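You operate a simulated robot arm through the tools that you are given. There is no shell and no other tool. Be economical: measure what you need, move in short steps, check, and stop when the job is done.

Carry out the task below with a simulated two-armed robot. There is one attempt and no reset: what you move stays moved.

JOB
Change the oldest filter cartridge for the blue one, steadying its carton as you lift it.
Fine: isolator off first; the old one goes on the duct bench; clamp bar shut and isolator on at the end; drop nothing. Where these are worked on the way, their far stop is far enough and under half their travel is too little: clamp bar.

Only the result counts: the job must be done as asked and must still hold three seconds after the hand-in. Knocking over, shifting, dropping, spilling or breaking anything else fails it.

ROBOT AND FRAMES
Two 6-joint arms with two-finger parallel grippers on one trunk, on a base that drives. Base frame: it is fixed to the floor where the robot stands at the start and does not move with it; the origin is under the middle of the robot, x ahead of it, y to its left, z up; the surface under the hand at the start is at about z = 0.84. Lengths are in m, angles in degrees, forces in N, time in s.
The left shoulder is at the start at [0.06, 0.187, 1.147], the right one opposite. With the tool pointing down near the work surface each hand reaches from about 0.24 to 0.62 m from the robot's upright axis, wherever it stands, measured 20 degrees to its own side. Places, roughly: clamp bar [0.2, -0.4, 0.9]; drawer latch [0.5, -0.3, 0.2]; filter emergency stop [0.1, -0.3, 0.4]; filter fan start key [0.2, -0.3, 0.6]; filter isolator [0.4, -0.3, 0.5]; filter reset key [0.2, -0.3, 0.4]; filter speed dial [0, -0.6, 1]; filter well 1 [0.3, -0.5, 0.8]; filter well 2 [0, -0.5, 0.8]; shaker lever [0, -0.3, 0.6]; top of the duct bench [-0.6, -0.5, 0.8]. Payload 1.57 kg a hand.
The tool frame of a hand sits at the grasp point between the pads (the TCP): z along the fingers, y along the line on which they close. The tips reach 0.03 m beyond it. The gripper opens to 0.11 m. The fingers are 0.024 m wide and 0.012 m thick; the gripper's body (0.048 by 0.112 m) begins 0.078 m behind the TCP.
Orientation is that of the tool frame in the base frame, as a unit quaternion [x, y, z, w]. With the fingers straight down and closing along the base's y, the tool's x points along the base's -x, its y along +y and its z along -z.

CONTROLS
- The arms move only by the tool step_arm. It takes "left_motion", "right_motion" or both (then of equal length, played together; a hand with none holds still); each is a list of rows, each an object of numbers (a shift or turn left out is 0, a gripper value left out holds the last): "dx", "dy", "dz": the shift along the tool's x, y, z in m; "wx", "wy", "wz": the turn, a rotation vector about the tool's x, y, z in degrees. In form: [{"dx": .., "dy": .., "dz": .., "wx": .., "wy": .., "wz": ..}, ...]. A call has 1 to 12 rows; each row is the pose to reach, as a shift and turn from the pose commanded when the call began, along the tool's axes at that moment. "left_claw" and "right_claw" are, for a hand that has rows, the opening, from 0 (shut) to 1 (fully open), set as the call begins (left out, the last holds). Each row takes 0.2 s and may step no farther than 0.05 m and 8.6 degrees from the row before; otherwise, or with a gripper value out of range, the whole call is refused. Where a pose cannot be reached the arm comes as near as it can. A force on the tool above 90 N (or 10 N above the force at the start of the call, whichever is more), or a blocked arm, ends the call early, and 0.2 s more pass. The fingers move at their own pace (about 0.153 m/s each) and stop on an object; they squeeze with about 28 N. The grip force told is the motor's: it shows also when the fingers shut on nothing. Time passes only in rows, and 0.2 s behind the last, so rows that repeat a pose let the fingers close. The reply holds the time, the measured pose of the TCP, the force on the tool along the base axes, the opening and the grip force, in the units named above and with some noise, with the torque about the TCP (base axes, N m) and any sound that the robot's microphone picked up, and new pictures: "pictures" is both (left out), scene, wrist or none (wrist: the cameras of the hands that moved).
- Cameras (640 x 400 px; columns grow to the right, rows downward): "scene" is now at [-0.0394, -0.0627, 1.6632]; the picture's right is [-0.94, -0.34, 0.00], its down [-0.30, 0.83, -0.47] and it looks along [0.16, -0.45, -0.88] (base axes); focal length 241 px, centre (320, 200). "left" rides on the left gripper at [0.07, -0.016, -0.141] in its tool frame; the picture's right is [0.23, 0.97, 0.00], its down [-0.86, 0.20, -0.48] and it looks along [-0.47, 0.11, 0.88] (tool axes); focal length 222 px, centre (320, 200). "right" rides on the right gripper at [0.07, 0.016, -0.141] in its tool frame; the picture's right is [-0.23, 0.97, 0.00], its down [-0.86, -0.20, -0.48] and it looks along [-0.47, -0.11, 0.88] (tool axes); focal length 222 px, centre (320, 200). There is no depth. A picture from a camera that has moved, and an enlarged one, comes with that camera's place and axes in the base frame and with its lens. The place of the scene camera against the robot may be out by one fixed shift of up to 0.018 m in any direction.
- lift_body(by): slides the trunk up (or, below 0, down) by that many m; the arms and the scene camera ride with it, the base frame stays. It gives what a move gives, with no picture.
- steer(legs): drives the robot by 1 to 6 legs, each [ahead, left, turn to the left] in m, m and degrees, along the robot's own axes; the way and the turn of a leg run together, so that a leg with both is an arc; at most 1.5 m and 180 degrees a leg. The arms and the cameras ride along, it lands a little off, and it stops where it bumps. It gives what a move gives, and a new picture of the scene camera.
- head_to(pan, tilt): turns the head with the scene camera to pan (to the left, within 86 degrees either way) and tilt (down, from -29 to 69), counted from straight ahead of the robot. It gives what a move gives, and a new picture of the scene camera.
- close_up(camera, box): a new picture of the part [left, top, right, bottom] of that camera's present view, enlarged. No time passes.
- close_job(): hands the job in; it is judged then, once.

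Go step by step. Nothing tells you exact positions but the pictures and the camera data: compare them with the known pose of the tool, close in by small moves and look again before you grip or let go. The budget is 120 turns and 260 pictures, counting those below and the enlarged ones. Unless the task says otherwise, let go and move clear before handing in, and close with one line.

The tools are called by a JSON object that holds its "fn" and its "kwargs". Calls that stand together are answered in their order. step_arm: Moves the arms, as the interface text tells. Its arguments: {"type":"object","properties":{"left_motion":{"type":"array","items":{"type":"object","properties":{"dx":{"type":"number"},"dy":{"type":"number"},"dz":{"type":"number"},"wx":{"type":"number"},"wy":{"type":"number"},"wz":{"type":"number"}}}},"left_claw":{"type":"number"},"right_motion":{"type":"array","items":{"type":"object","properties":{"dx":{"type":"number"},"dy":{"type":"number"},"dz":{"type":"number"},"wx":{"type":"number"},"wy":{"type":"number"},"wz":{"type":"number"}}}},"right_claw":{"type":"number"},"pictures":{"type":"string","enum":["both","scene","wrist","none"]}},"required":[]} The other tools are called the same way: lift_body (by) slides the trunk up or down; steer (legs) drives the base; head_to (pan, tilt) turns the head that bears the scene camera; close_up (camera, box) takes an enlarged picture of a part of a camera's view; close_job () hands the job in.

At the start:

```text
time_s: 0.0
left_tcp_pos: [0.4054, -0.0061, 1.1744]
left_orientation: [0.001, 1.0, 0.0, 0.0]
left_contact_force: [0.1, 0.1, -0.2]
left_moment: [0.02, 0.01, 0.0]
left_grip_width: 0.1097
left_finger_force: 0.0
right_tcp_pos: [0.3479, -0.3687, 1.2216]
right_orientation: [0.0, 1.0, 0.0, 0.0]
right_contact_force: [0.3, -0.4, 0.3]
right_moment: [0.01, -0.01, -0.01]
right_grip_width: 0.1103
right_finger_force: 0.1
trunk travel left (down, up): [-0.775, 0.215]
robot x, y, heading: [-0.0006, -0.0016, -0.2]
head pan, tilt: [-69.9, 61.6]
```

scene: 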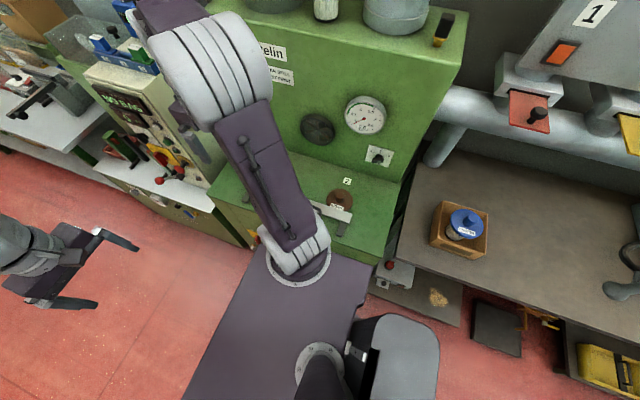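
right: 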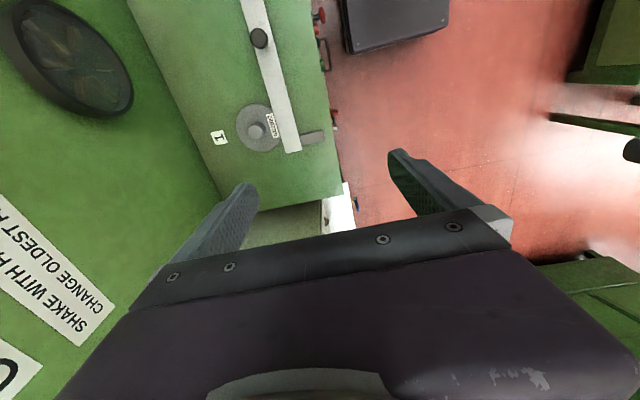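
left: 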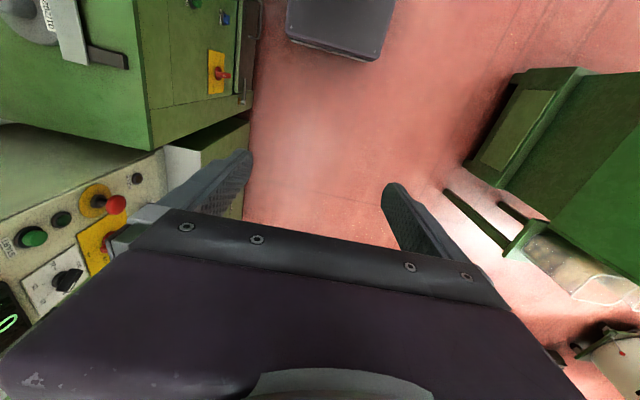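

The machine stands on the robot's right, with the bench and the blue cartridge in a carton farther back. I'll enlarge the labels before moving anything.

{"fn": "close_up", "kwargs": {"camera": "right", "box": [180, 0, 360, 200]}}

{"fn": "close_up", "kwargs": {"camera": "right", "box": [0, 180, 160, 400]}}

{"fn": "close_up", "kwargs": {"camera": "scene", "box": [220, 20, 420, 260]}}

{"fn": "close_up", "kwargs": {"camera": "scene", "box": [400, 170, 520, 270]}}

```text
2.00 times, centred on (270, 100) of right
camera zoom: at [0.2784, -0.3534, 1.3615], right [0.23, 0.97, 0.0], down [0.86, -0.2, 0.48], along [0.47, -0.11, -0.88], focal length 444 px, centre (420, 400)
```

zoom: 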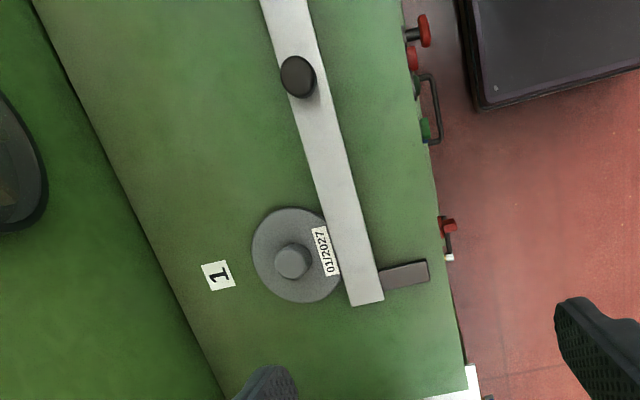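

```text
1.82 times, centred on (80, 290) of right
camera zoom: at [0.2784, -0.3534, 1.3615], right [0.23, 0.97, 0.0], down [0.86, -0.2, 0.48], along [0.47, -0.11, -0.88], focal length 404 px, centre (756, 36)
```

zoom: 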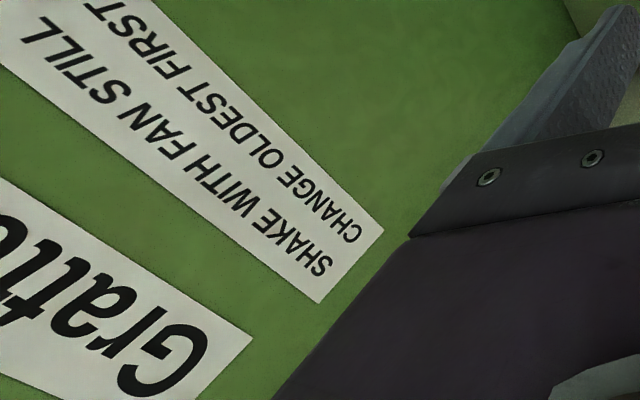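

```text
1.67 times, centred on (320, 140) of scene
camera zoom: at [-0.0394, -0.0627, 1.6632], right [-0.94, -0.34, 0.0], down [-0.3, 0.83, -0.47], along [0.16, -0.45, -0.88], focal length 401 px, centre (320, 300)
```

zoom: 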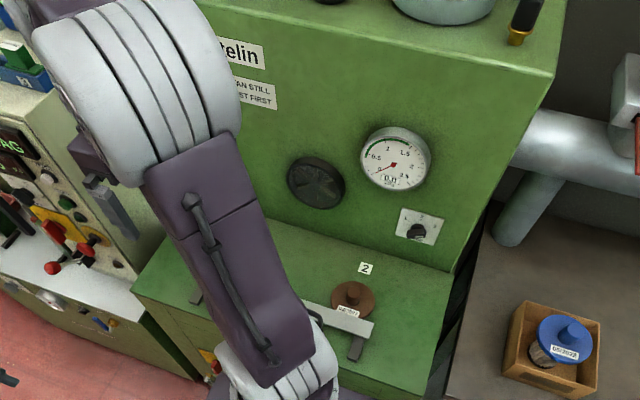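

```text
4.00 times, centred on (460, 220) of scene
camera zoom: at [-0.0394, -0.0627, 1.6632], right [-0.94, -0.34, 0.0], down [-0.3, 0.83, -0.47], along [0.16, -0.45, -0.88], focal length 963 px, centre (-240, 120)
```

zoom: 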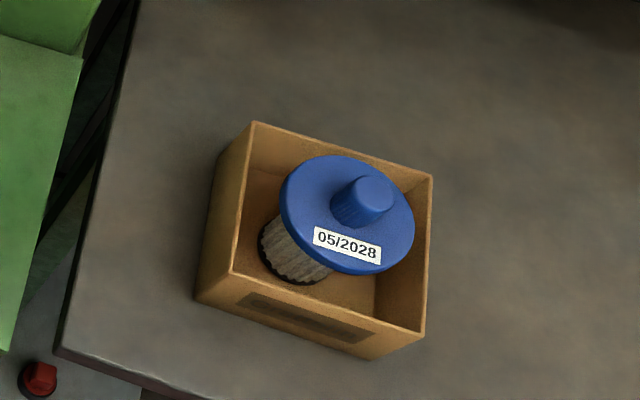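

Filter 1 (grey) reads 01/2027 and the blue spare reads 05/2028. Filter 2 (brown) is still unread. I'll look left and ahead to see whether there is room to drive.

{"fn": "head_to", "kwargs": {"pan": 70, "tilt": 50}}

{"fn": "head_to", "kwargs": {"pan": 0, "tilt": 45}}

{"fn": "head_to", "kwargs": {"pan": -80, "tilt": 45}}

```text
time_s: 2.2
left_tcp_pos: [0.4052, -0.0069, 1.1743]
left_orientation: [0.0, 1.0, 0.0, 0.0]
left_contact_force: [-0.4, -0.9, -0.3]
left_moment: [0.01, 0.0, -0.02]
left_grip_width: 0.1099
left_finger_force: 0.0
right_tcp_pos: [0.3479, -0.3681, 1.2207]
right_orientation: [0.0, 1.0, 0.0, 0.0]
right_contact_force: [-0.2, 0.4, 0.5]
right_moment: [0.01, 0.03, 0.0]
right_grip_width: 0.11
right_finger_force: 0.1
trunk travel left (down, up): [-0.775, 0.215]
robot x, y, heading: [-0.0042, 0.0012, 0.0]
head pan, tilt: [70.0, 50.0]
camera scene: at [-0.0352, 0.0704, 1.6777], right [0.94, -0.34, 0.0], down [-0.26, -0.72, -0.64], along [0.22, 0.6, -0.77], focal length 241 px, centre (320, 200)
```

scene: 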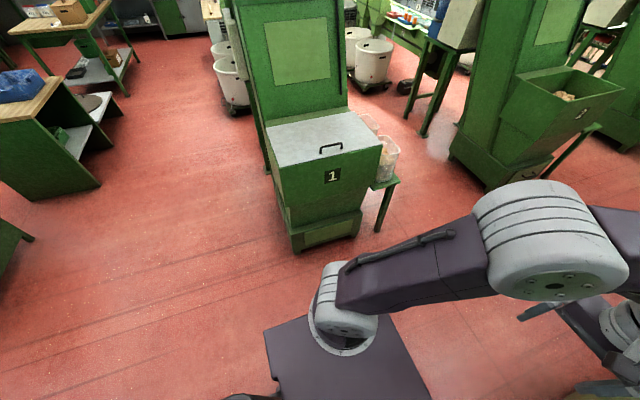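

```text
time_s: 3.6
left_tcp_pos: [0.4049, -0.0063, 1.1742]
left_orientation: [0.0, 1.0, 0.0, 0.0]
left_contact_force: [0.4, 0.6, -1.0]
left_moment: [-0.02, 0.01, 0.0]
left_grip_width: 0.1098
left_finger_force: 0.0
right_tcp_pos: [0.3482, -0.3687, 1.22]
right_orientation: [0.0, 1.0, 0.0, -0.001]
right_contact_force: [0.4, 0.5, 0.2]
right_moment: [-0.01, -0.01, -0.03]
right_grip_width: 0.1102
right_finger_force: 0.0
trunk travel left (down, up): [-0.775, 0.215]
robot x, y, heading: [-0.0011, 0.0032, 0.1]
head pan, tilt: [0.0, 45.0]
camera scene: at [0.0197, -0.0018, 1.6846], right [0.0, -1.0, 0.0], down [-0.71, 0.0, -0.71], along [0.71, 0.0, -0.71], focal length 241 px, centre (320, 200)
```

scene: 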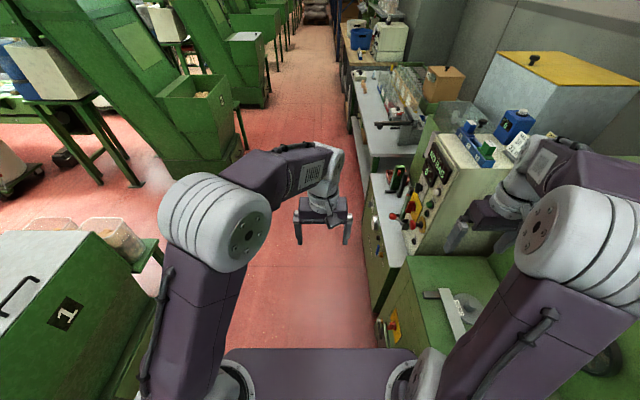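

```text
time_s: 5.2
left_tcp_pos: [0.4076, -0.0077, 1.1736]
left_orientation: [0.0, 1.0, 0.0, 0.0]
left_contact_force: [0.9, -0.3, -1.2]
left_moment: [-0.02, 0.01, -0.02]
left_grip_width: 0.1101
left_finger_force: 0.1
right_tcp_pos: [0.3498, -0.3686, 1.221]
right_orientation: [0.0, 1.0, 0.0, 0.0]
right_contact_force: [0.5, -0.2, -0.6]
right_moment: [-0.01, 0.02, -0.03]
right_grip_width: 0.1099
right_finger_force: 0.0
trunk travel left (down, up): [-0.775, 0.215]
robot x, y, heading: [-0.0024, 0.0007, 0.0]
head pan, tilt: [-80.0, 45.0]
camera scene: at [-0.0474, -0.082, 1.6846], right [-0.98, -0.17, 0.0], down [-0.12, 0.7, -0.71], along [0.12, -0.7, -0.71], focal length 241 px, centre (320, 200)
```

scene: 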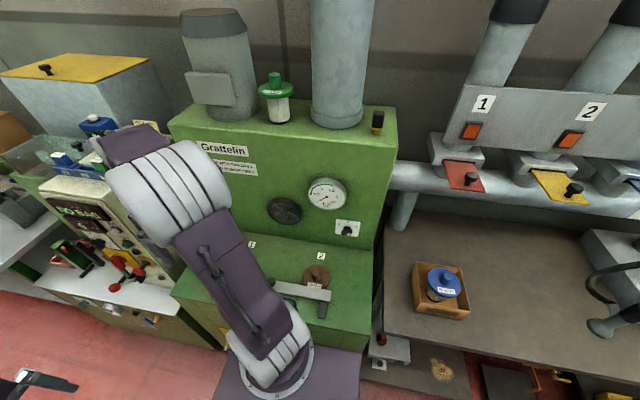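

The aisle to the left is clear to about y=0.8. I'll shift left and turn right to face the machine.

{"fn": "steer", "kwargs": {"legs": [[0.0, 0.25, 0], [0, 0, -90]]}}

{"fn": "head_to", "kwargs": {"pan": 0, "tilt": 50}}

```text
time_s: 10.8
left_tcp_pos: [-0.0093, -0.1514, 1.173]
left_orientation: [0.709, 0.706, 0.0, 0.0]
left_contact_force: [-0.2, 0.0, 0.0]
left_moment: [0.01, 0.04, 0.03]
left_grip_width: 0.1101
left_finger_force: 0.1
right_tcp_pos: [-0.3709, -0.0926, 1.2204]
right_orientation: [0.709, 0.705, 0.001, 0.0]
right_contact_force: [-0.1, 0.6, 0.6]
right_moment: [0.01, -0.01, -0.02]
right_grip_width: 0.11
right_finger_force: 0.0
trunk travel left (down, up): [-0.775, 0.215]
robot x, y, heading: [0.0012, 0.2555, -90.4]
head pan, tilt: [-80.0, 45.0]
camera scene: at [-0.0818, 0.2988, 1.6846], right [-0.17, 0.99, 0.0], down [0.7, 0.12, -0.71], along [-0.7, -0.12, -0.71], focal length 241 px, centre (320, 200)
```

scene: 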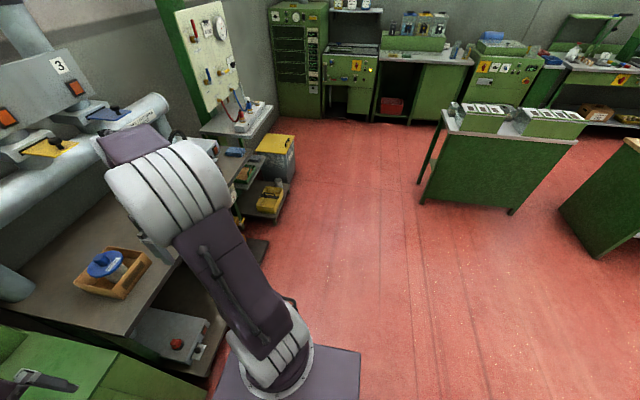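

```text
time_s: 12.4
left_tcp_pos: [-0.0084, -0.1514, 1.1733]
left_orientation: [0.708, 0.706, 0.001, 0.0]
left_contact_force: [0.3, 0.4, 0.1]
left_moment: [-0.01, 0.02, 0.03]
left_grip_width: 0.11
left_finger_force: 0.1
right_tcp_pos: [-0.3704, -0.0939, 1.2212]
right_orientation: [0.708, 0.706, 0.0, 0.0]
right_contact_force: [-0.5, 0.0, 0.1]
right_moment: [0.0, 0.0, 0.03]
right_grip_width: 0.1101
right_finger_force: 0.1
trunk travel left (down, up): [-0.775, 0.215]
robot x, y, heading: [0.0014, 0.2532, -90.3]
head pan, tilt: [0.0, 50.0]
camera scene: at [-0.0021, 0.2358, 1.6777], right [-1.0, 0.0, 0.0], down [0.0, 0.77, -0.64], along [0.0, -0.64, -0.77], focal length 241 px, centre (320, 200)
```

scene: 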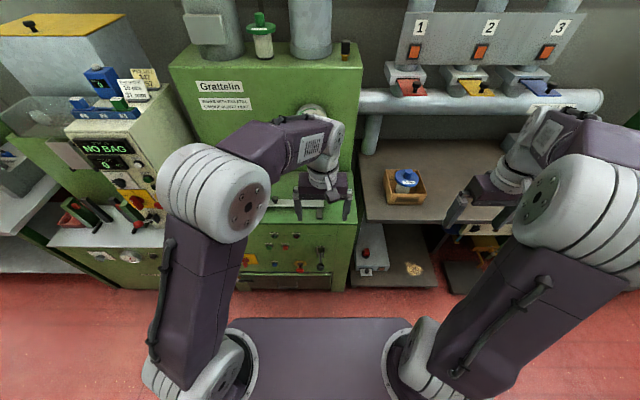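

Now I face the machine. I'll enlarge the front panel and the wells.

{"fn": "close_up", "kwargs": {"camera": "scene", "box": [230, 190, 350, 290]}}

{"fn": "close_up", "kwargs": {"camera": "left", "box": [0, 0, 640, 400]}}

{"fn": "close_up", "kwargs": {"camera": "right", "box": [0, 0, 640, 400]}}

```text
4.00 times, centred on (290, 240) of scene
camera zoom: at [-0.0021, 0.2358, 1.6777], right [-1.0, 0.0, 0.0], down [0.0, 0.77, -0.64], along [0.0, -0.64, -0.77], focal length 963 px, centre (440, 40)
```

zoom: 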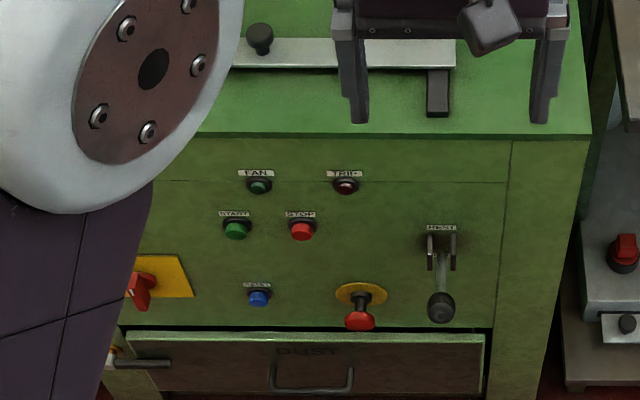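

```text
1.00 times, centred on (320, 200) of left (not enlarged: the box is as wide or as high as the picture)
camera zoom: at [-0.0236, -0.0819, 1.3147], right [0.97, 0.22, 0.0], down [0.2, -0.86, 0.48], along [0.11, -0.47, -0.88], focal length 222 px, centre (320, 200)
```

zoom: 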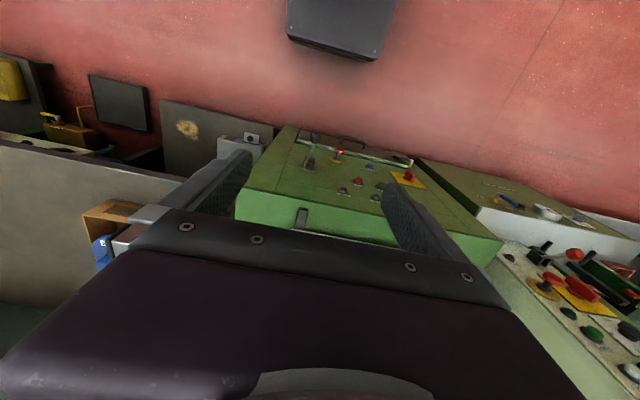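

```text
1.00 times, centred on (320, 200) of right (not enlarged: the box is as wide or as high as the picture)
camera zoom: at [-0.3544, -0.0231, 1.3614], right [0.97, -0.23, 0.0], down [-0.2, -0.85, 0.48], along [-0.11, -0.47, -0.88], focal length 222 px, centre (320, 200)
```

zoom: 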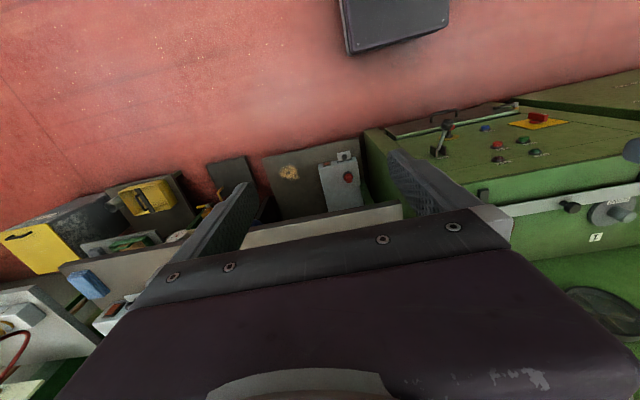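

The isolator, a red handle on a yellow plate, is near (0.38, −0.3, 0.54). I'll shift along to x≈0.2 and lower the trunk for a close look at it.

{"fn": "steer", "kwargs": {"legs": [[0.0, 0.17, 0]]}}

{"fn": "lift_body", "kwargs": {"by": -0.35}}

{"fn": "head_to", "kwargs": {"pan": 10, "tilt": 40}}

```text
time_s: 13.8
left_tcp_pos: [0.1601, -0.1521, 1.1738]
left_orientation: [0.708, 0.706, 0.0, 0.001]
left_contact_force: [-1.2, -0.1, -0.2]
left_moment: [-0.01, -0.02, 0.0]
left_grip_width: 0.11
left_finger_force: 0.1
right_tcp_pos: [-0.2016, -0.0931, 1.2206]
right_orientation: [0.708, 0.706, 0.0, 0.001]
right_contact_force: [0.5, 0.2, 0.4]
right_moment: [-0.02, -0.06, -0.02]
right_grip_width: 0.1101
right_finger_force: 0.0
trunk travel left (down, up): [-0.775, 0.215]
robot x, y, heading: [0.1691, 0.2553, -90.0]
head pan, tilt: [0.0, 50.0]
camera scene: at [0.1652, 0.2354, 1.6776], right [-1.0, 0.0, 0.0], down [0.0, 0.77, -0.64], along [0.0, -0.64, -0.77], focal length 241 px, centre (320, 200)
```

scene: 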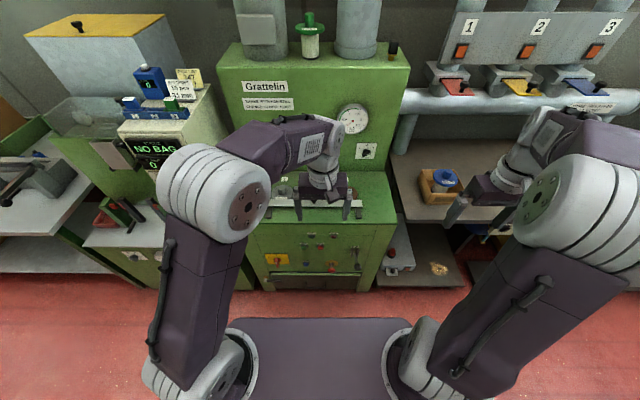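

```text
time_s: 17.3
left_tcp_pos: [0.1627, -0.1513, 0.8238]
left_orientation: [0.708, 0.706, 0.0, 0.001]
left_contact_force: [-0.6, -0.1, -0.4]
left_moment: [0.0, 0.02, 0.01]
left_grip_width: 0.11
left_finger_force: 0.1
right_tcp_pos: [-0.2003, -0.0935, 0.872]
right_orientation: [0.708, 0.706, 0.0, 0.0]
right_contact_force: [-0.6, -0.1, -0.2]
right_moment: [-0.01, -0.02, -0.04]
right_grip_width: 0.1103
right_finger_force: 0.0
trunk travel left (down, up): [-0.425, 0.565]
robot x, y, heading: [0.1666, 0.2532, -90.1]
head pan, tilt: [0.0, 50.0]
```

```text
time_s: 18.0
left_tcp_pos: [0.1635, -0.1516, 0.8245]
left_orientation: [0.708, 0.706, 0.0, 0.0]
left_contact_force: [1.2, 0.1, 0.2]
left_moment: [-0.01, -0.03, 0.0]
left_grip_width: 0.11
left_finger_force: 0.1
right_tcp_pos: [-0.1989, -0.0935, 0.8715]
right_orientation: [0.708, 0.706, 0.0, 0.0]
right_contact_force: [-0.3, 0.2, -0.2]
right_moment: [-0.02, 0.0, -0.04]
right_grip_width: 0.1102
right_finger_force: 0.1
trunk travel left (down, up): [-0.425, 0.565]
robot x, y, heading: [0.1693, 0.2553, -90.1]
head pan, tilt: [10.0, 40.0]
camera scene: at [0.1838, 0.2287, 1.3418], right [-0.99, -0.17, 0.0], down [-0.11, 0.63, -0.77], along [0.13, -0.75, -0.64], focal length 241 px, centre (320, 200)
```

scene: 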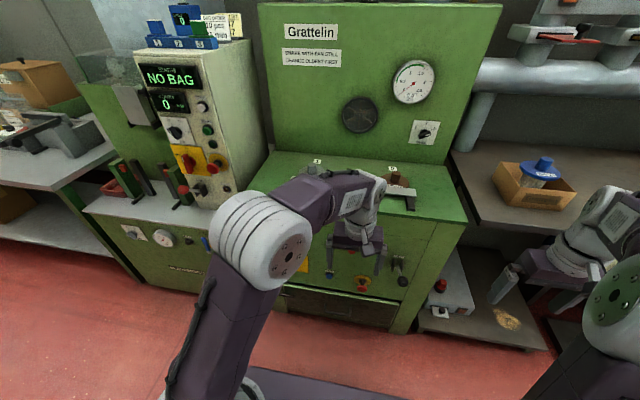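

I'll pitch the left hand to point at the panel and bring it in front of the isolator.

{"fn": "step_arm", "kwargs": {"left_motion": [{"dx": 0.02, "dy": 0.015, "dz": 0.02, "wy": -8}, {"dx": 0.04, "dy": 0.03, "dz": 0.05, "wy": -16}, {"dx": 0.05, "dy": 0.045, "dz": 0.08, "wy": -24}, {"dx": 0.05, "dy": 0.06, "dz": 0.11, "wy": -32}, {"dx": 0.05, "dy": 0.075, "dz": 0.14, "wy": -40}, {"dx": 0.05, "dy": 0.09, "dz": 0.17, "wy": -48}, {"dx": 0.05, "dy": 0.11, "dz": 0.2, "wy": -56}, {"dx": 0.05, "dy": 0.13, "dz": 0.23, "wy": -64}, {"dx": 0.05, "dy": 0.15, "dz": 0.26, "wy": -72}, {"dx": 0.05, "dy": 0.17, "dz": 0.29, "wy": -80}, {"dx": 0.05, "dy": 0.19, "dz": 0.3, "wy": -85}, {"dx": 0.05, "dy": 0.2, "dz": 0.3, "wy": -90}]}}

```text
time_s: 20.2
left_tcp_pos: [0.2861, -0.3163, 0.7777]
left_orientation: [0.512, 0.442, -0.487, 0.553]
left_contact_force: [1.7, 38.0, 12.5]
left_moment: [0.28, 0.8, -2.09]
left_grip_width: 0.1075
left_finger_force: 0.2
left hand out of reach, approached as far as the arm can: row 4, 5, 6, 7, 8, 9, 10, 11
right_tcp_pos: [-0.1979, -0.0915, 0.8717]
right_orientation: [0.707, 0.707, -0.001, 0.0]
right_contact_force: [0.4, -1.2, 0.5]
right_moment: [0.14, 0.03, -0.02]
right_grip_width: 0.1098
right_finger_force: 0.1
trunk travel left (down, up): [-0.425, 0.565]
robot x, y, heading: [0.1703, 0.2543, -90.1]
head pan, tilt: [10.0, 40.0]
stopped in row 11 (left hand): the force on the tool passed its limit at 256 N (the readings are from after the stop); the commanded pose is now the measured one
camera scene: at [0.1861, 0.2319, 1.3421], right [-0.99, -0.17, 0.0], down [-0.11, 0.63, -0.77], along [0.13, -0.76, -0.64], focal length 241 px, centre (320, 200)
camera left: at [0.2838, -0.182, 0.6945], right [1.0, -0.02, -0.09], down [0.09, 0.55, 0.83], along [0.03, -0.83, 0.55], focal length 222 px, centre (320, 200)
```

scene: 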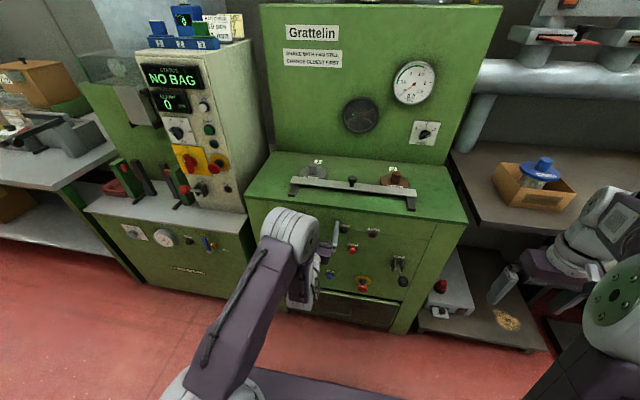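
left: 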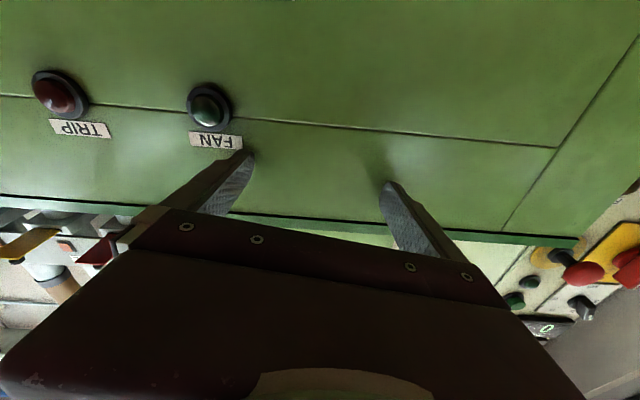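

The left fingers touched the blank panel because the arm was cramped. I'll back off for room and lower the trunk, then look again.

{"fn": "steer", "kwargs": {"legs": [[-0.17, 0, 0]]}}

{"fn": "lift_body", "kwargs": {"by": -0.15}}

{"fn": "step_arm", "kwargs": {"left_motion": [{"wy": 0}]}}

```text
time_s: 21.7
left_tcp_pos: [0.2874, -0.1425, 0.775]
left_orientation: [0.514, 0.442, -0.485, 0.553]
left_contact_force: [0.2, 0.0, -1.1]
left_moment: [-0.01, -0.03, 0.03]
left_grip_width: 0.1099
left_finger_force: 0.1
right_tcp_pos: [-0.1988, 0.0833, 0.8708]
right_orientation: [0.708, 0.706, 0.0, 0.001]
right_contact_force: [-0.7, 0.4, 0.0]
right_moment: [0.01, -0.01, -0.04]
right_grip_width: 0.11
right_finger_force: 0.0
trunk travel left (down, up): [-0.425, 0.565]
robot x, y, heading: [0.1714, 0.4299, -90.1]
head pan, tilt: [10.0, 40.0]
camera scene: at [0.1842, 0.4059, 1.3419], right [-0.99, -0.17, 0.0], down [-0.11, 0.63, -0.77], along [0.13, -0.76, -0.64], focal length 241 px, centre (320, 200)
```

scene: 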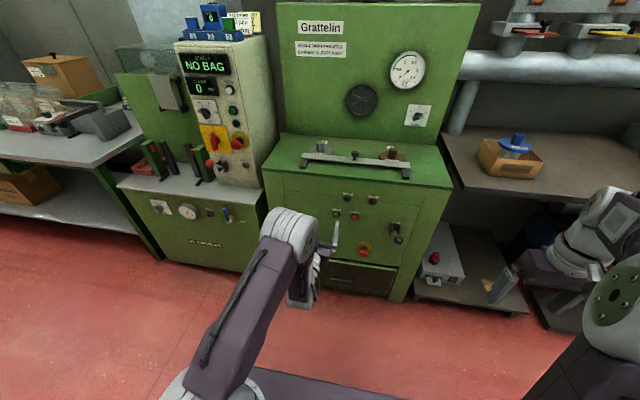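

```text
time_s: 23.5
left_tcp_pos: [0.2883, -0.1435, 0.6254]
left_orientation: [0.514, 0.442, -0.484, 0.553]
left_contact_force: [-0.3, -0.6, 0.2]
left_moment: [-0.01, -0.03, 0.04]
left_grip_width: 0.1099
left_finger_force: 0.0
right_tcp_pos: [-0.1993, 0.0831, 0.7203]
right_orientation: [0.708, 0.706, 0.0, -0.001]
right_contact_force: [0.2, -0.4, -0.1]
right_moment: [-0.01, -0.01, 0.0]
right_grip_width: 0.1098
right_finger_force: 0.1
trunk travel left (down, up): [-0.275, 0.715]
robot x, y, heading: [0.1694, 0.4328, -90.4]
head pan, tilt: [10.0, 40.0]
```

```text
time_s: 23.9
left_tcp_pos: [0.2878, -0.1435, 0.6261]
left_orientation: [0.515, 0.441, -0.485, 0.552]
left_contact_force: [0.4, 0.6, 0.6]
left_moment: [0.02, -0.01, 0.01]
left_grip_width: 0.11
left_finger_force: 0.1
right_tcp_pos: [-0.1989, 0.0818, 0.7202]
right_orientation: [0.708, 0.707, 0.001, 0.001]
right_contact_force: [-0.3, -0.2, -0.3]
right_moment: [0.02, -0.02, 0.02]
right_grip_width: 0.1098
right_finger_force: 0.1
trunk travel left (down, up): [-0.275, 0.715]
robot x, y, heading: [0.1691, 0.4295, -90.2]
head pan, tilt: [10.0, 40.0]
camera scene: at [0.1842, 0.4046, 1.1919], right [-0.99, -0.17, 0.0], down [-0.11, 0.63, -0.77], along [0.13, -0.75, -0.64], focal length 241 px, centre (320, 200)
camera left: at [0.2835, -0.0089, 0.5428], right [1.0, -0.02, -0.09], down [0.08, 0.55, 0.83], along [0.03, -0.84, 0.55], focal length 222 px, centre (320, 200)
```

scene: 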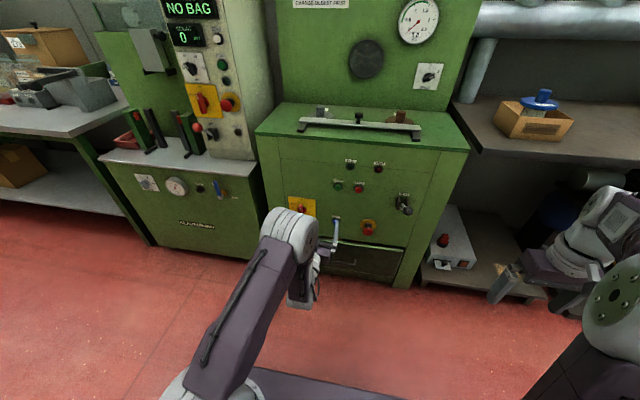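
left: 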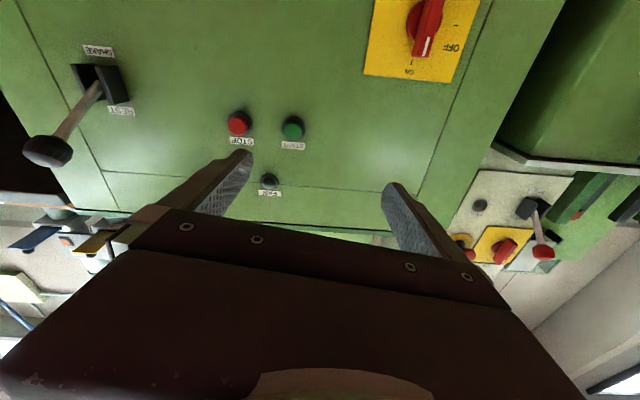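

{"fn": "close_up", "kwargs": {"camera": "left", "box": [350, 0, 490, 90]}}

{"fn": "close_up", "kwargs": {"camera": "scene", "box": [270, 90, 440, 270]}}

```text
4.44 times, centred on (420, 45) of left
camera zoom: at [0.2835, -0.0089, 0.5428], right [1.0, -0.02, -0.09], down [0.08, 0.55, 0.83], along [0.03, -0.84, 0.55], focal length 987 px, centre (-124, 889)
```

zoom: 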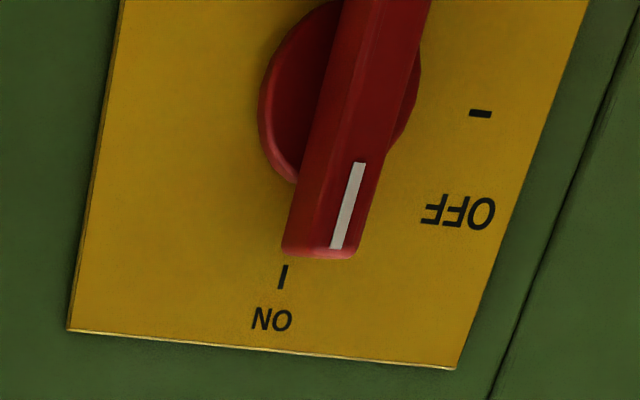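

```text
2.22 times, centred on (355, 180) of scene
camera zoom: at [0.1842, 0.4046, 1.1919], right [-0.99, -0.17, 0.0], down [-0.11, 0.63, -0.77], along [0.13, -0.75, -0.64], focal length 535 px, centre (242, 244)
```

zoom: 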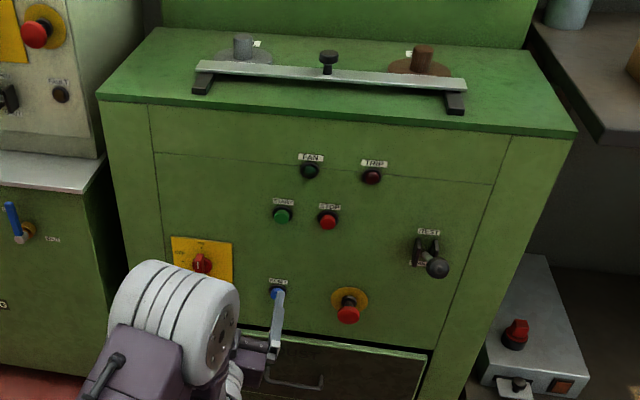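

The isolator shows ON at the top with its handle vertical. OFF lies toward +x, to the viewer's left. The pivot is near (0.391, −0.33, 0.503), so I'll square the hand in front of it.

{"fn": "step_arm", "kwargs": {"left_motion": [{"dx": 0.028, "dy": 0.017, "dz": 0.0, "wz": -2, "wy": 1}, {"dx": 0.056, "dy": 0.034, "dz": 0.0, "wz": -4, "wy": 2}, {"dx": 0.084, "dy": 0.051, "dz": 0.01, "wz": -6, "wy": 3}, {"dx": 0.112, "dy": 0.068, "dz": 0.025, "wz": -8, "wy": 4.5}, {"dx": 0.14, "dy": 0.085, "dz": 0.036, "wz": -8, "wy": 4.5}, {"dx": 0.14, "dy": 0.085, "dz": 0.046, "wz": -8, "wy": 4.5}]}}

{"fn": "close_up", "kwargs": {"camera": "left", "box": [200, 0, 440, 200]}}

```text
time_s: 25.3
left_tcp_pos: [0.2965, -0.2395, 0.5051]
left_orientation: [0.502, 0.499, -0.464, 0.532]
left_contact_force: [0.3, 0.0, 0.3]
left_moment: [-0.03, -0.02, -0.01]
left_grip_width: 0.11
left_finger_force: 0.1
left hand out of reach, approached as far as the arm can: row 1, 2, 3, 4, 5, 6
right_tcp_pos: [-0.1987, 0.0839, 0.7207]
right_orientation: [0.707, 0.707, 0.0, 0.0]
right_contact_force: [-0.2, -0.4, -0.4]
right_moment: [-0.01, -0.02, 0.0]
right_grip_width: 0.1101
right_finger_force: 0.0
trunk travel left (down, up): [-0.275, 0.715]
robot x, y, heading: [0.1717, 0.4325, -90.0]
head pan, tilt: [10.0, 40.0]
camera scene: at [0.1842, 0.4046, 1.1919], right [-0.99, -0.17, 0.0], down [-0.11, 0.63, -0.77], along [0.13, -0.75, -0.64], focal length 241 px, centre (320, 200)
camera left: at [0.2766, -0.0996, 0.4345], right [0.99, 0.07, -0.16], down [0.11, 0.48, 0.87], along [0.13, -0.87, 0.47], focal length 222 px, centre (320, 200)
```

scene: 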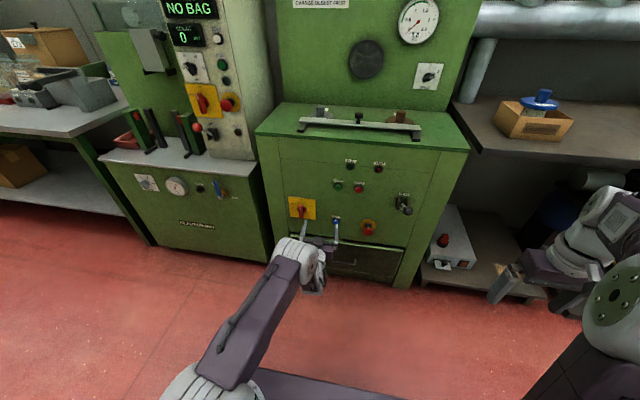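
left: 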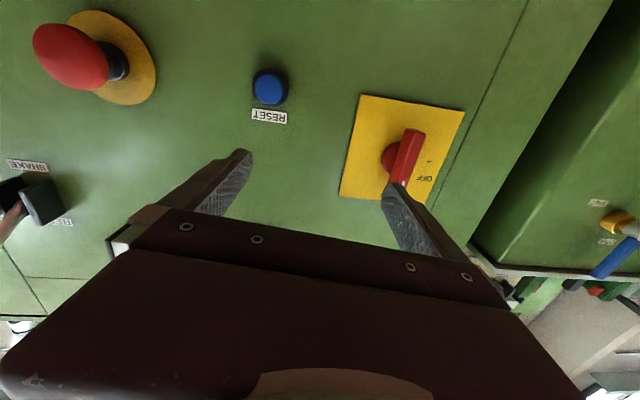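

```text
2.00 times, centred on (320, 100) of left
camera zoom: at [0.2766, -0.0996, 0.4345], right [0.99, 0.07, -0.16], down [0.11, 0.48, 0.87], along [0.13, -0.87, 0.47], focal length 444 px, centre (320, 400)
```

zoom: 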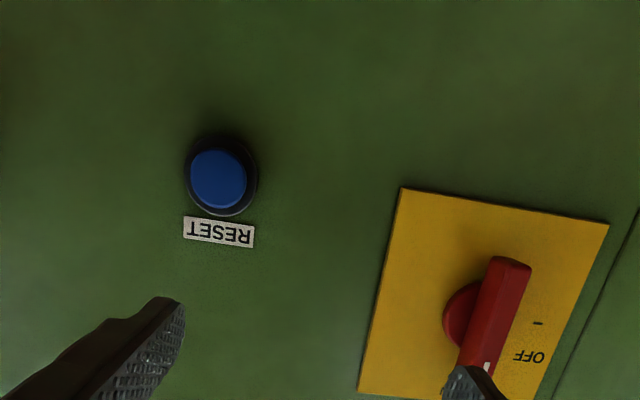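

The arm can't hold a forward-pointing hand this low against its shoulder. I'll retract and raise the hand, then lower the trunk so the isolator sits nearer shoulder height.

{"fn": "step_arm", "kwargs": {"left_motion": [{"dz": -0.04}, {"dz": -0.08}, {"dz": -0.08, "dx": -0.04}, {"dz": -0.08, "dx": -0.08}, {"dz": -0.08, "dx": -0.12}], "pictures": "none"}}

{"fn": "lift_body", "kwargs": {"by": -0.22}}

{"fn": "step_arm", "kwargs": {"left_motion": [{"dx": 0}]}}

```text
time_s: 26.5
left_tcp_pos: [0.2822, -0.175, 0.6337]
left_orientation: [0.507, 0.496, -0.457, 0.537]
left_contact_force: [-0.3, -0.1, -0.3]
left_moment: [0.02, -0.03, 0.01]
left_grip_width: 0.1098
left_finger_force: 0.0
left hand out of reach, approached as far as the arm can: row 1, 2, 3, 4, 5
right_tcp_pos: [-0.199, 0.0833, 0.7207]
right_orientation: [0.708, 0.706, 0.001, 0.0]
right_contact_force: [0.4, 0.2, 0.1]
right_moment: [-0.02, 0.01, 0.01]
right_grip_width: 0.11
right_finger_force: 0.0
trunk travel left (down, up): [-0.275, 0.715]
robot x, y, heading: [0.1727, 0.4336, -90.2]
head pan, tilt: [10.0, 40.0]
```

```text
time_s: 28.8
left_tcp_pos: [0.2831, -0.1756, 0.4114]
left_orientation: [0.506, 0.497, -0.456, 0.538]
left_contact_force: [-0.4, 0.0, -0.9]
left_moment: [0.01, 0.02, 0.01]
left_grip_width: 0.1097
left_finger_force: 0.0
right_tcp_pos: [-0.1982, 0.0825, 0.4999]
right_orientation: [0.708, 0.706, 0.001, 0.0]
right_contact_force: [0.0, 0.3, 0.5]
right_moment: [-0.01, -0.04, -0.01]
right_grip_width: 0.1099
right_finger_force: 0.1
trunk travel left (down, up): [-0.055, 0.935]
robot x, y, heading: [0.1692, 0.4314, -90.0]
head pan, tilt: [10.0, 40.0]
```

```text
time_s: 29.2
left_tcp_pos: [0.283, -0.1754, 0.4129]
left_orientation: [0.507, 0.496, -0.456, 0.537]
left_contact_force: [0.1, 0.6, -0.5]
left_moment: [-0.03, 0.0, 0.01]
left_grip_width: 0.1102
left_finger_force: 0.1
right_tcp_pos: [-0.1983, 0.0815, 0.5006]
right_orientation: [0.707, 0.707, -0.001, 0.0]
right_contact_force: [0.6, -0.1, 0.3]
right_moment: [0.05, -0.01, -0.01]
right_grip_width: 0.11
right_finger_force: 0.0
trunk travel left (down, up): [-0.055, 0.935]
robot x, y, heading: [0.1677, 0.4289, -90.2]
head pan, tilt: [10.0, 40.0]
camera scene: at [0.1842, 0.4046, 0.9719], right [-0.99, -0.17, 0.0], down [-0.11, 0.63, -0.77], along [0.13, -0.75, -0.64], focal length 241 px, centre (320, 200)
camera left: at [0.2637, -0.035, 0.3417], right [0.99, 0.07, -0.14], down [0.09, 0.48, 0.87], along [0.13, -0.87, 0.47], focal length 222 px, centre (320, 200)
```

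scene: 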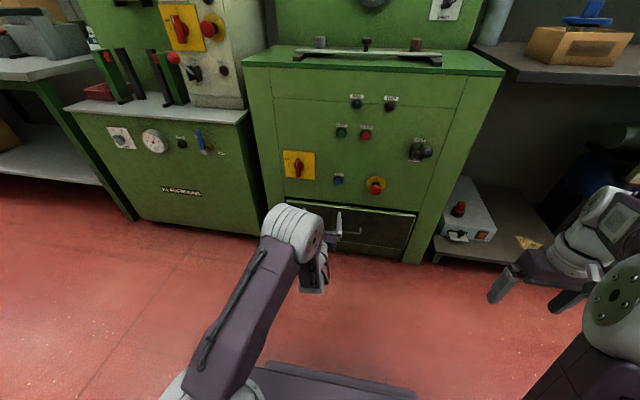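
left: 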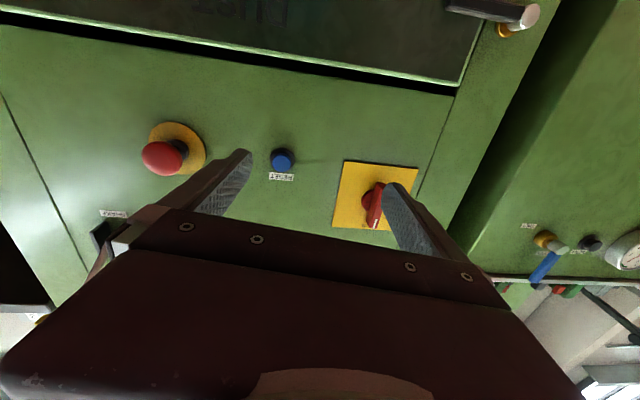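

{"fn": "step_arm", "kwargs": {"left_motion": [{"dx": -0.02, "dy": 0.025, "wz": -2}, {"dx": -0.04, "dy": 0.05, "wz": -4}, {"dx": -0.06, "dy": 0.075, "wz": -5.3, "wx": 2}, {"dx": -0.08, "dy": 0.1, "dz": 0.01, "wz": -5.3, "wx": 4}, {"dx": -0.08, "dy": 0.113, "dz": 0.02, "wz": -5.3, "wx": 4}]}}

```text
time_s: 30.4
left_tcp_pos: [0.3081, -0.1894, 0.5125]
left_orientation: [0.497, 0.514, -0.473, 0.515]
left_contact_force: [-0.2, -0.8, 0.5]
left_moment: [0.0, 0.01, -0.01]
left_grip_width: 0.1103
left_finger_force: 0.1
left hand out of reach, approached as far as the arm can: row 1, 2, 3, 4, 5
right_tcp_pos: [-0.1983, 0.0825, 0.5014]
right_orientation: [0.708, 0.706, 0.001, 0.001]
right_contact_force: [0.2, 0.0, 0.5]
right_moment: [-0.02, 0.02, 0.0]
right_grip_width: 0.1098
right_finger_force: 0.0
trunk travel left (down, up): [-0.055, 0.935]
robot x, y, heading: [0.1741, 0.4293, -89.9]
head pan, tilt: [10.0, 40.0]
camera scene: at [0.1841, 0.4047, 0.9718], right [-0.99, -0.17, 0.0], down [-0.11, 0.63, -0.77], along [0.13, -0.75, -0.64], focal length 241 px, centre (320, 200)
camera left: at [0.2859, -0.0488, 0.4455], right [0.98, 0.06, -0.2], down [0.15, 0.47, 0.87], along [0.15, -0.88, 0.45], focal length 222 px, centre (320, 200)
```

scene: 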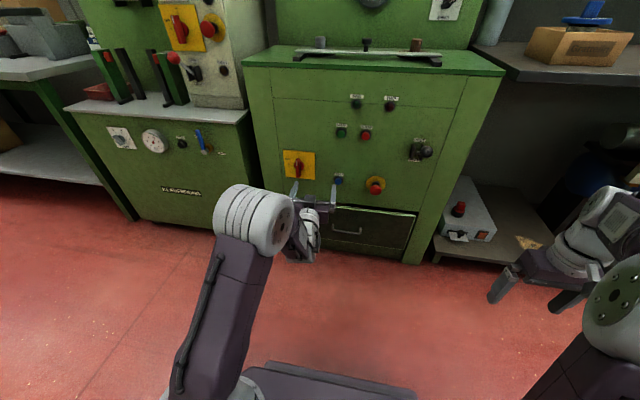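
left: 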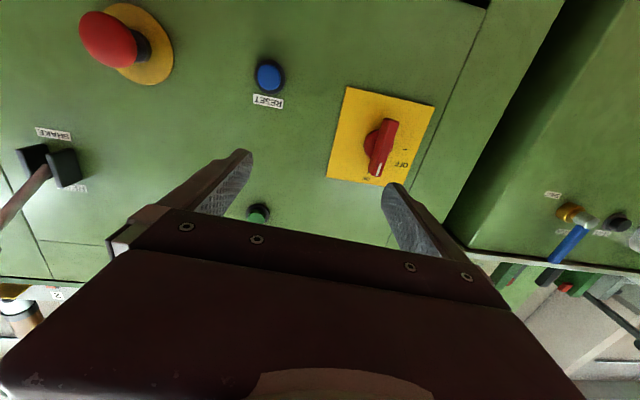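

The arm is limited sideways but the hand is square now, so I'll shift the base left by the remaining 0.083 m.

{"fn": "steer", "kwargs": {"legs": [[0.0, 0.083, 0]]}}

{"fn": "step_arm", "kwargs": {"left_motion": [{"dz": 0.0}], "pictures": "wrist"}}

{"fn": "close_up", "kwargs": {"camera": "scene", "box": [250, 120, 400, 240]}}

```text
time_s: 31.5
left_tcp_pos: [0.3915, -0.1907, 0.5122]
left_orientation: [0.498, 0.513, -0.473, 0.515]
left_contact_force: [0.1, 0.4, 0.3]
left_moment: [0.01, -0.01, 0.01]
left_grip_width: 0.11
left_finger_force: 0.1
right_tcp_pos: [-0.1151, 0.0831, 0.501]
right_orientation: [0.709, 0.706, 0.001, 0.001]
right_contact_force: [-0.6, -0.2, -0.3]
right_moment: [0.01, 0.0, 0.03]
right_grip_width: 0.1098
right_finger_force: 0.0
trunk travel left (down, up): [-0.055, 0.935]
robot x, y, heading: [0.2576, 0.4294, -90.5]
head pan, tilt: [10.0, 40.0]
camera scene: at [0.2686, 0.4043, 0.9718], right [-0.99, -0.17, 0.0], down [-0.11, 0.63, -0.77], along [0.13, -0.75, -0.64], focal length 241 px, centre (320, 200)
```

scene: 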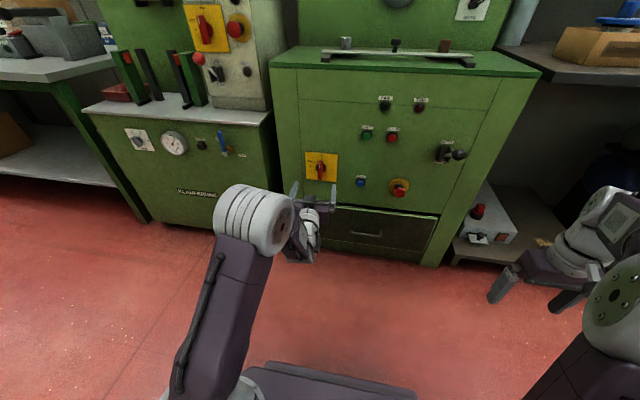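

```text
time_s: 31.9
left_tcp_pos: [0.392, -0.1903, 0.5132]
left_orientation: [0.498, 0.512, -0.474, 0.514]
left_contact_force: [-0.6, -0.3, 0.5]
left_moment: [0.0, 0.02, -0.01]
left_grip_width: 0.1101
left_finger_force: 0.0
right_tcp_pos: [-0.1145, 0.0829, 0.5013]
right_orientation: [0.708, 0.706, -0.001, -0.001]
right_contact_force: [-0.3, 0.2, 0.4]
right_moment: [-0.02, 0.01, 0.0]
right_grip_width: 0.11
right_finger_force: 0.1
trunk travel left (down, up): [-0.055, 0.935]
robot x, y, heading: [0.2553, 0.429, -90.1]
head pan, tilt: [10.0, 40.0]
camera left: at [0.3697, -0.0494, 0.4452], right [0.98, 0.06, -0.2], down [0.15, 0.47, 0.87], along [0.15, -0.88, 0.45], focal length 222 px, centre (320, 200)
```

left: 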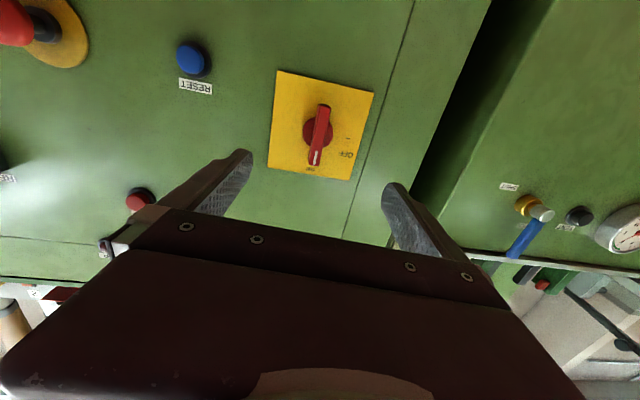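

```text
3.33 times, centred on (325, 180) of scene
camera zoom: at [0.2687, 0.4043, 0.9718], right [-0.99, -0.17, 0.0], down [-0.11, 0.63, -0.77], along [0.13, -0.75, -0.64], focal length 802 px, centre (303, 267)
```

zoom: 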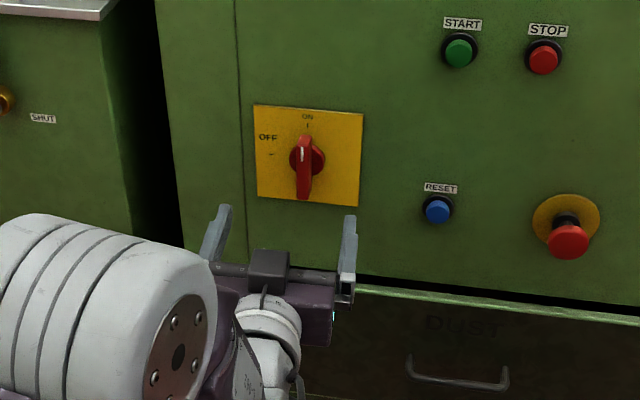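

{"fn": "steer", "kwargs": {"legs": [[0.07, 0.0, 0]]}}

{"fn": "step_arm", "kwargs": {"left_motion": [{"dx": 0.01}]}}

```text
time_s: 32.9
left_tcp_pos: [0.3907, -0.2613, 0.5119]
left_orientation: [0.496, 0.514, -0.473, 0.515]
left_contact_force: [0.6, 0.3, 0.0]
left_moment: [-0.04, 0.0, 0.01]
left_grip_width: 0.1101
left_finger_force: 0.1
right_tcp_pos: [-0.115, 0.0125, 0.5002]
right_orientation: [0.708, 0.706, 0.0, 0.0]
right_contact_force: [-0.7, 0.3, -0.3]
right_moment: [-0.03, 0.0, 0.01]
right_grip_width: 0.11
right_finger_force: 0.0
trunk travel left (down, up): [-0.055, 0.935]
robot x, y, heading: [0.258, 0.3601, -90.0]
head pan, tilt: [10.0, 40.0]
camera scene: at [0.2684, 0.334, 0.9718], right [-0.99, -0.17, 0.0], down [-0.11, 0.63, -0.77], along [0.13, -0.76, -0.64], focal length 241 px, centre (320, 200)
```

scene: 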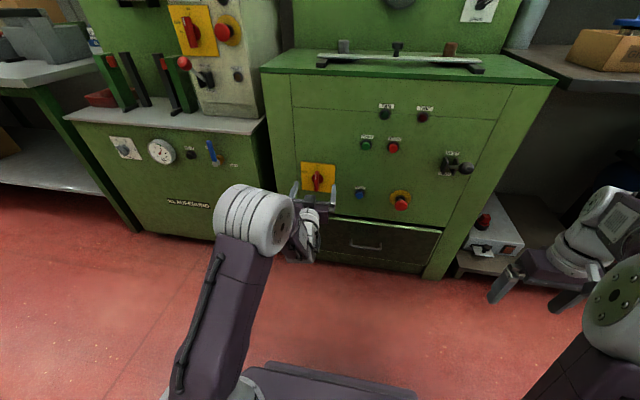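

```text
time_s: 33.3
left_tcp_pos: [0.3907, -0.2616, 0.5021]
left_orientation: [0.499, 0.512, -0.472, 0.516]
left_contact_force: [-0.1, -0.3, 0.1]
left_moment: [-0.01, 0.01, -0.01]
left_grip_width: 0.1099
left_finger_force: 0.1
right_tcp_pos: [-0.1157, 0.0125, 0.5013]
right_orientation: [0.708, 0.706, -0.001, 0.0]
right_contact_force: [0.6, 0.1, 0.1]
right_moment: [0.0, 0.01, -0.01]
right_grip_width: 0.1098
right_finger_force: 0.1
trunk travel left (down, up): [-0.055, 0.935]
robot x, y, heading: [0.2554, 0.3548, -90.3]
head pan, tilt: [10.0, 40.0]
camera scene: at [0.2684, 0.334, 0.9719], right [-0.99, -0.17, 0.0], down [-0.11, 0.63, -0.77], along [0.13, -0.76, -0.64], focal length 241 px, centre (320, 200)
camera left: at [0.3696, -0.1199, 0.4354], right [0.98, 0.06, -0.2], down [0.15, 0.47, 0.87], along [0.15, -0.88, 0.45], focal length 222 px, centre (320, 200)
```

scene: 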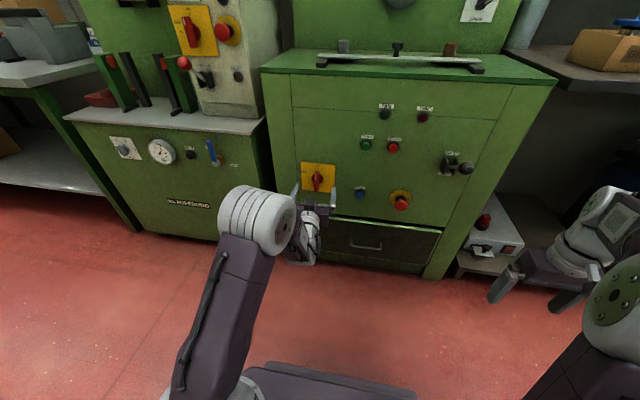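
left: 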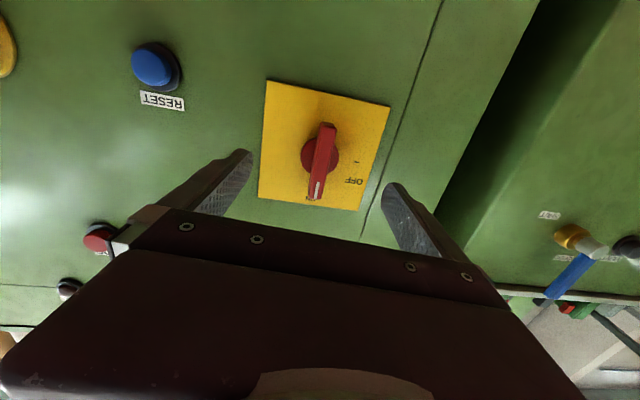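

{"fn": "step_arm", "kwargs": {"left_motion": [{"dz": 0.012, "dx": 0.003}, {"dz": 0.024, "dx": 0.004}], "pictures": "wrist"}}

{"fn": "step_arm", "kwargs": {"left_motion": [{"dz": 0}, {"dz": 0}, {"dz": 0}], "left_claw": 0, "pictures": "wrist"}}

```text
time_s: 33.9
left_tcp_pos: [0.3915, -0.2833, 0.4961]
left_orientation: [0.493, 0.517, -0.473, 0.516]
left_contact_force: [0.1, -1.0, 0.1]
left_moment: [-0.05, 0.0, 0.02]
left_grip_width: 0.1098
left_finger_force: 0.2
right_tcp_pos: [-0.1158, 0.0118, 0.5008]
right_orientation: [0.709, 0.706, 0.0, 0.0]
right_contact_force: [-0.6, -0.4, 0.3]
right_moment: [0.01, 0.01, 0.04]
right_grip_width: 0.1098
right_finger_force: 0.0
trunk travel left (down, up): [-0.055, 0.935]
robot x, y, heading: [0.2573, 0.359, -90.0]
head pan, tilt: [10.0, 40.0]
camera left: at [0.3688, -0.1418, 0.4301], right [0.98, 0.07, -0.21], down [0.15, 0.47, 0.87], along [0.16, -0.88, 0.45], focal length 222 px, centre (320, 200)
```

left: 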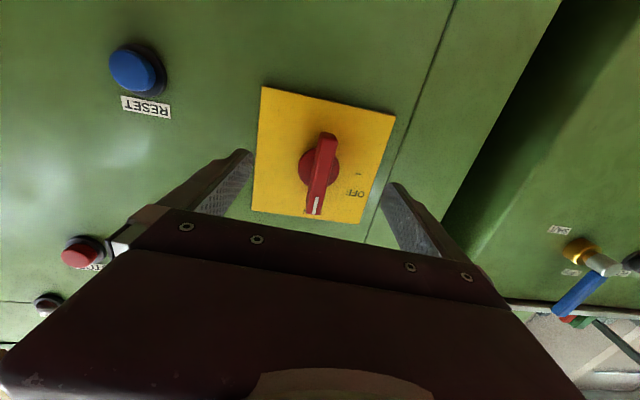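

```text
time_s: 34.7
left_tcp_pos: [0.3922, -0.2829, 0.4985]
left_orientation: [0.493, 0.516, -0.474, 0.515]
left_contact_force: [-0.4, -0.1, 0.4]
left_moment: [-0.03, -0.01, 0.01]
left_grip_width: 0.0
left_finger_force: 21.6
right_tcp_pos: [-0.1153, 0.0118, 0.4999]
right_orientation: [0.708, 0.706, 0.0, 0.0]
right_contact_force: [-0.6, -0.2, 0.0]
right_moment: [-0.01, 0.0, 0.03]
right_grip_width: 0.1102
right_finger_force: 0.0
trunk travel left (down, up): [-0.055, 0.935]
robot x, y, heading: [0.2564, 0.3591, -90.5]
head pan, tilt: [10.0, 40.0]
camera left: at [0.3686, -0.1417, 0.4302], right [0.98, 0.07, -0.21], down [0.15, 0.47, 0.87], along [0.16, -0.88, 0.45], focal length 222 px, centre (320, 200)
```

left: 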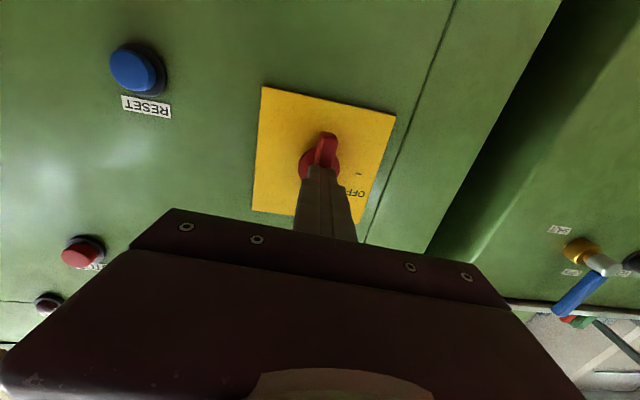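

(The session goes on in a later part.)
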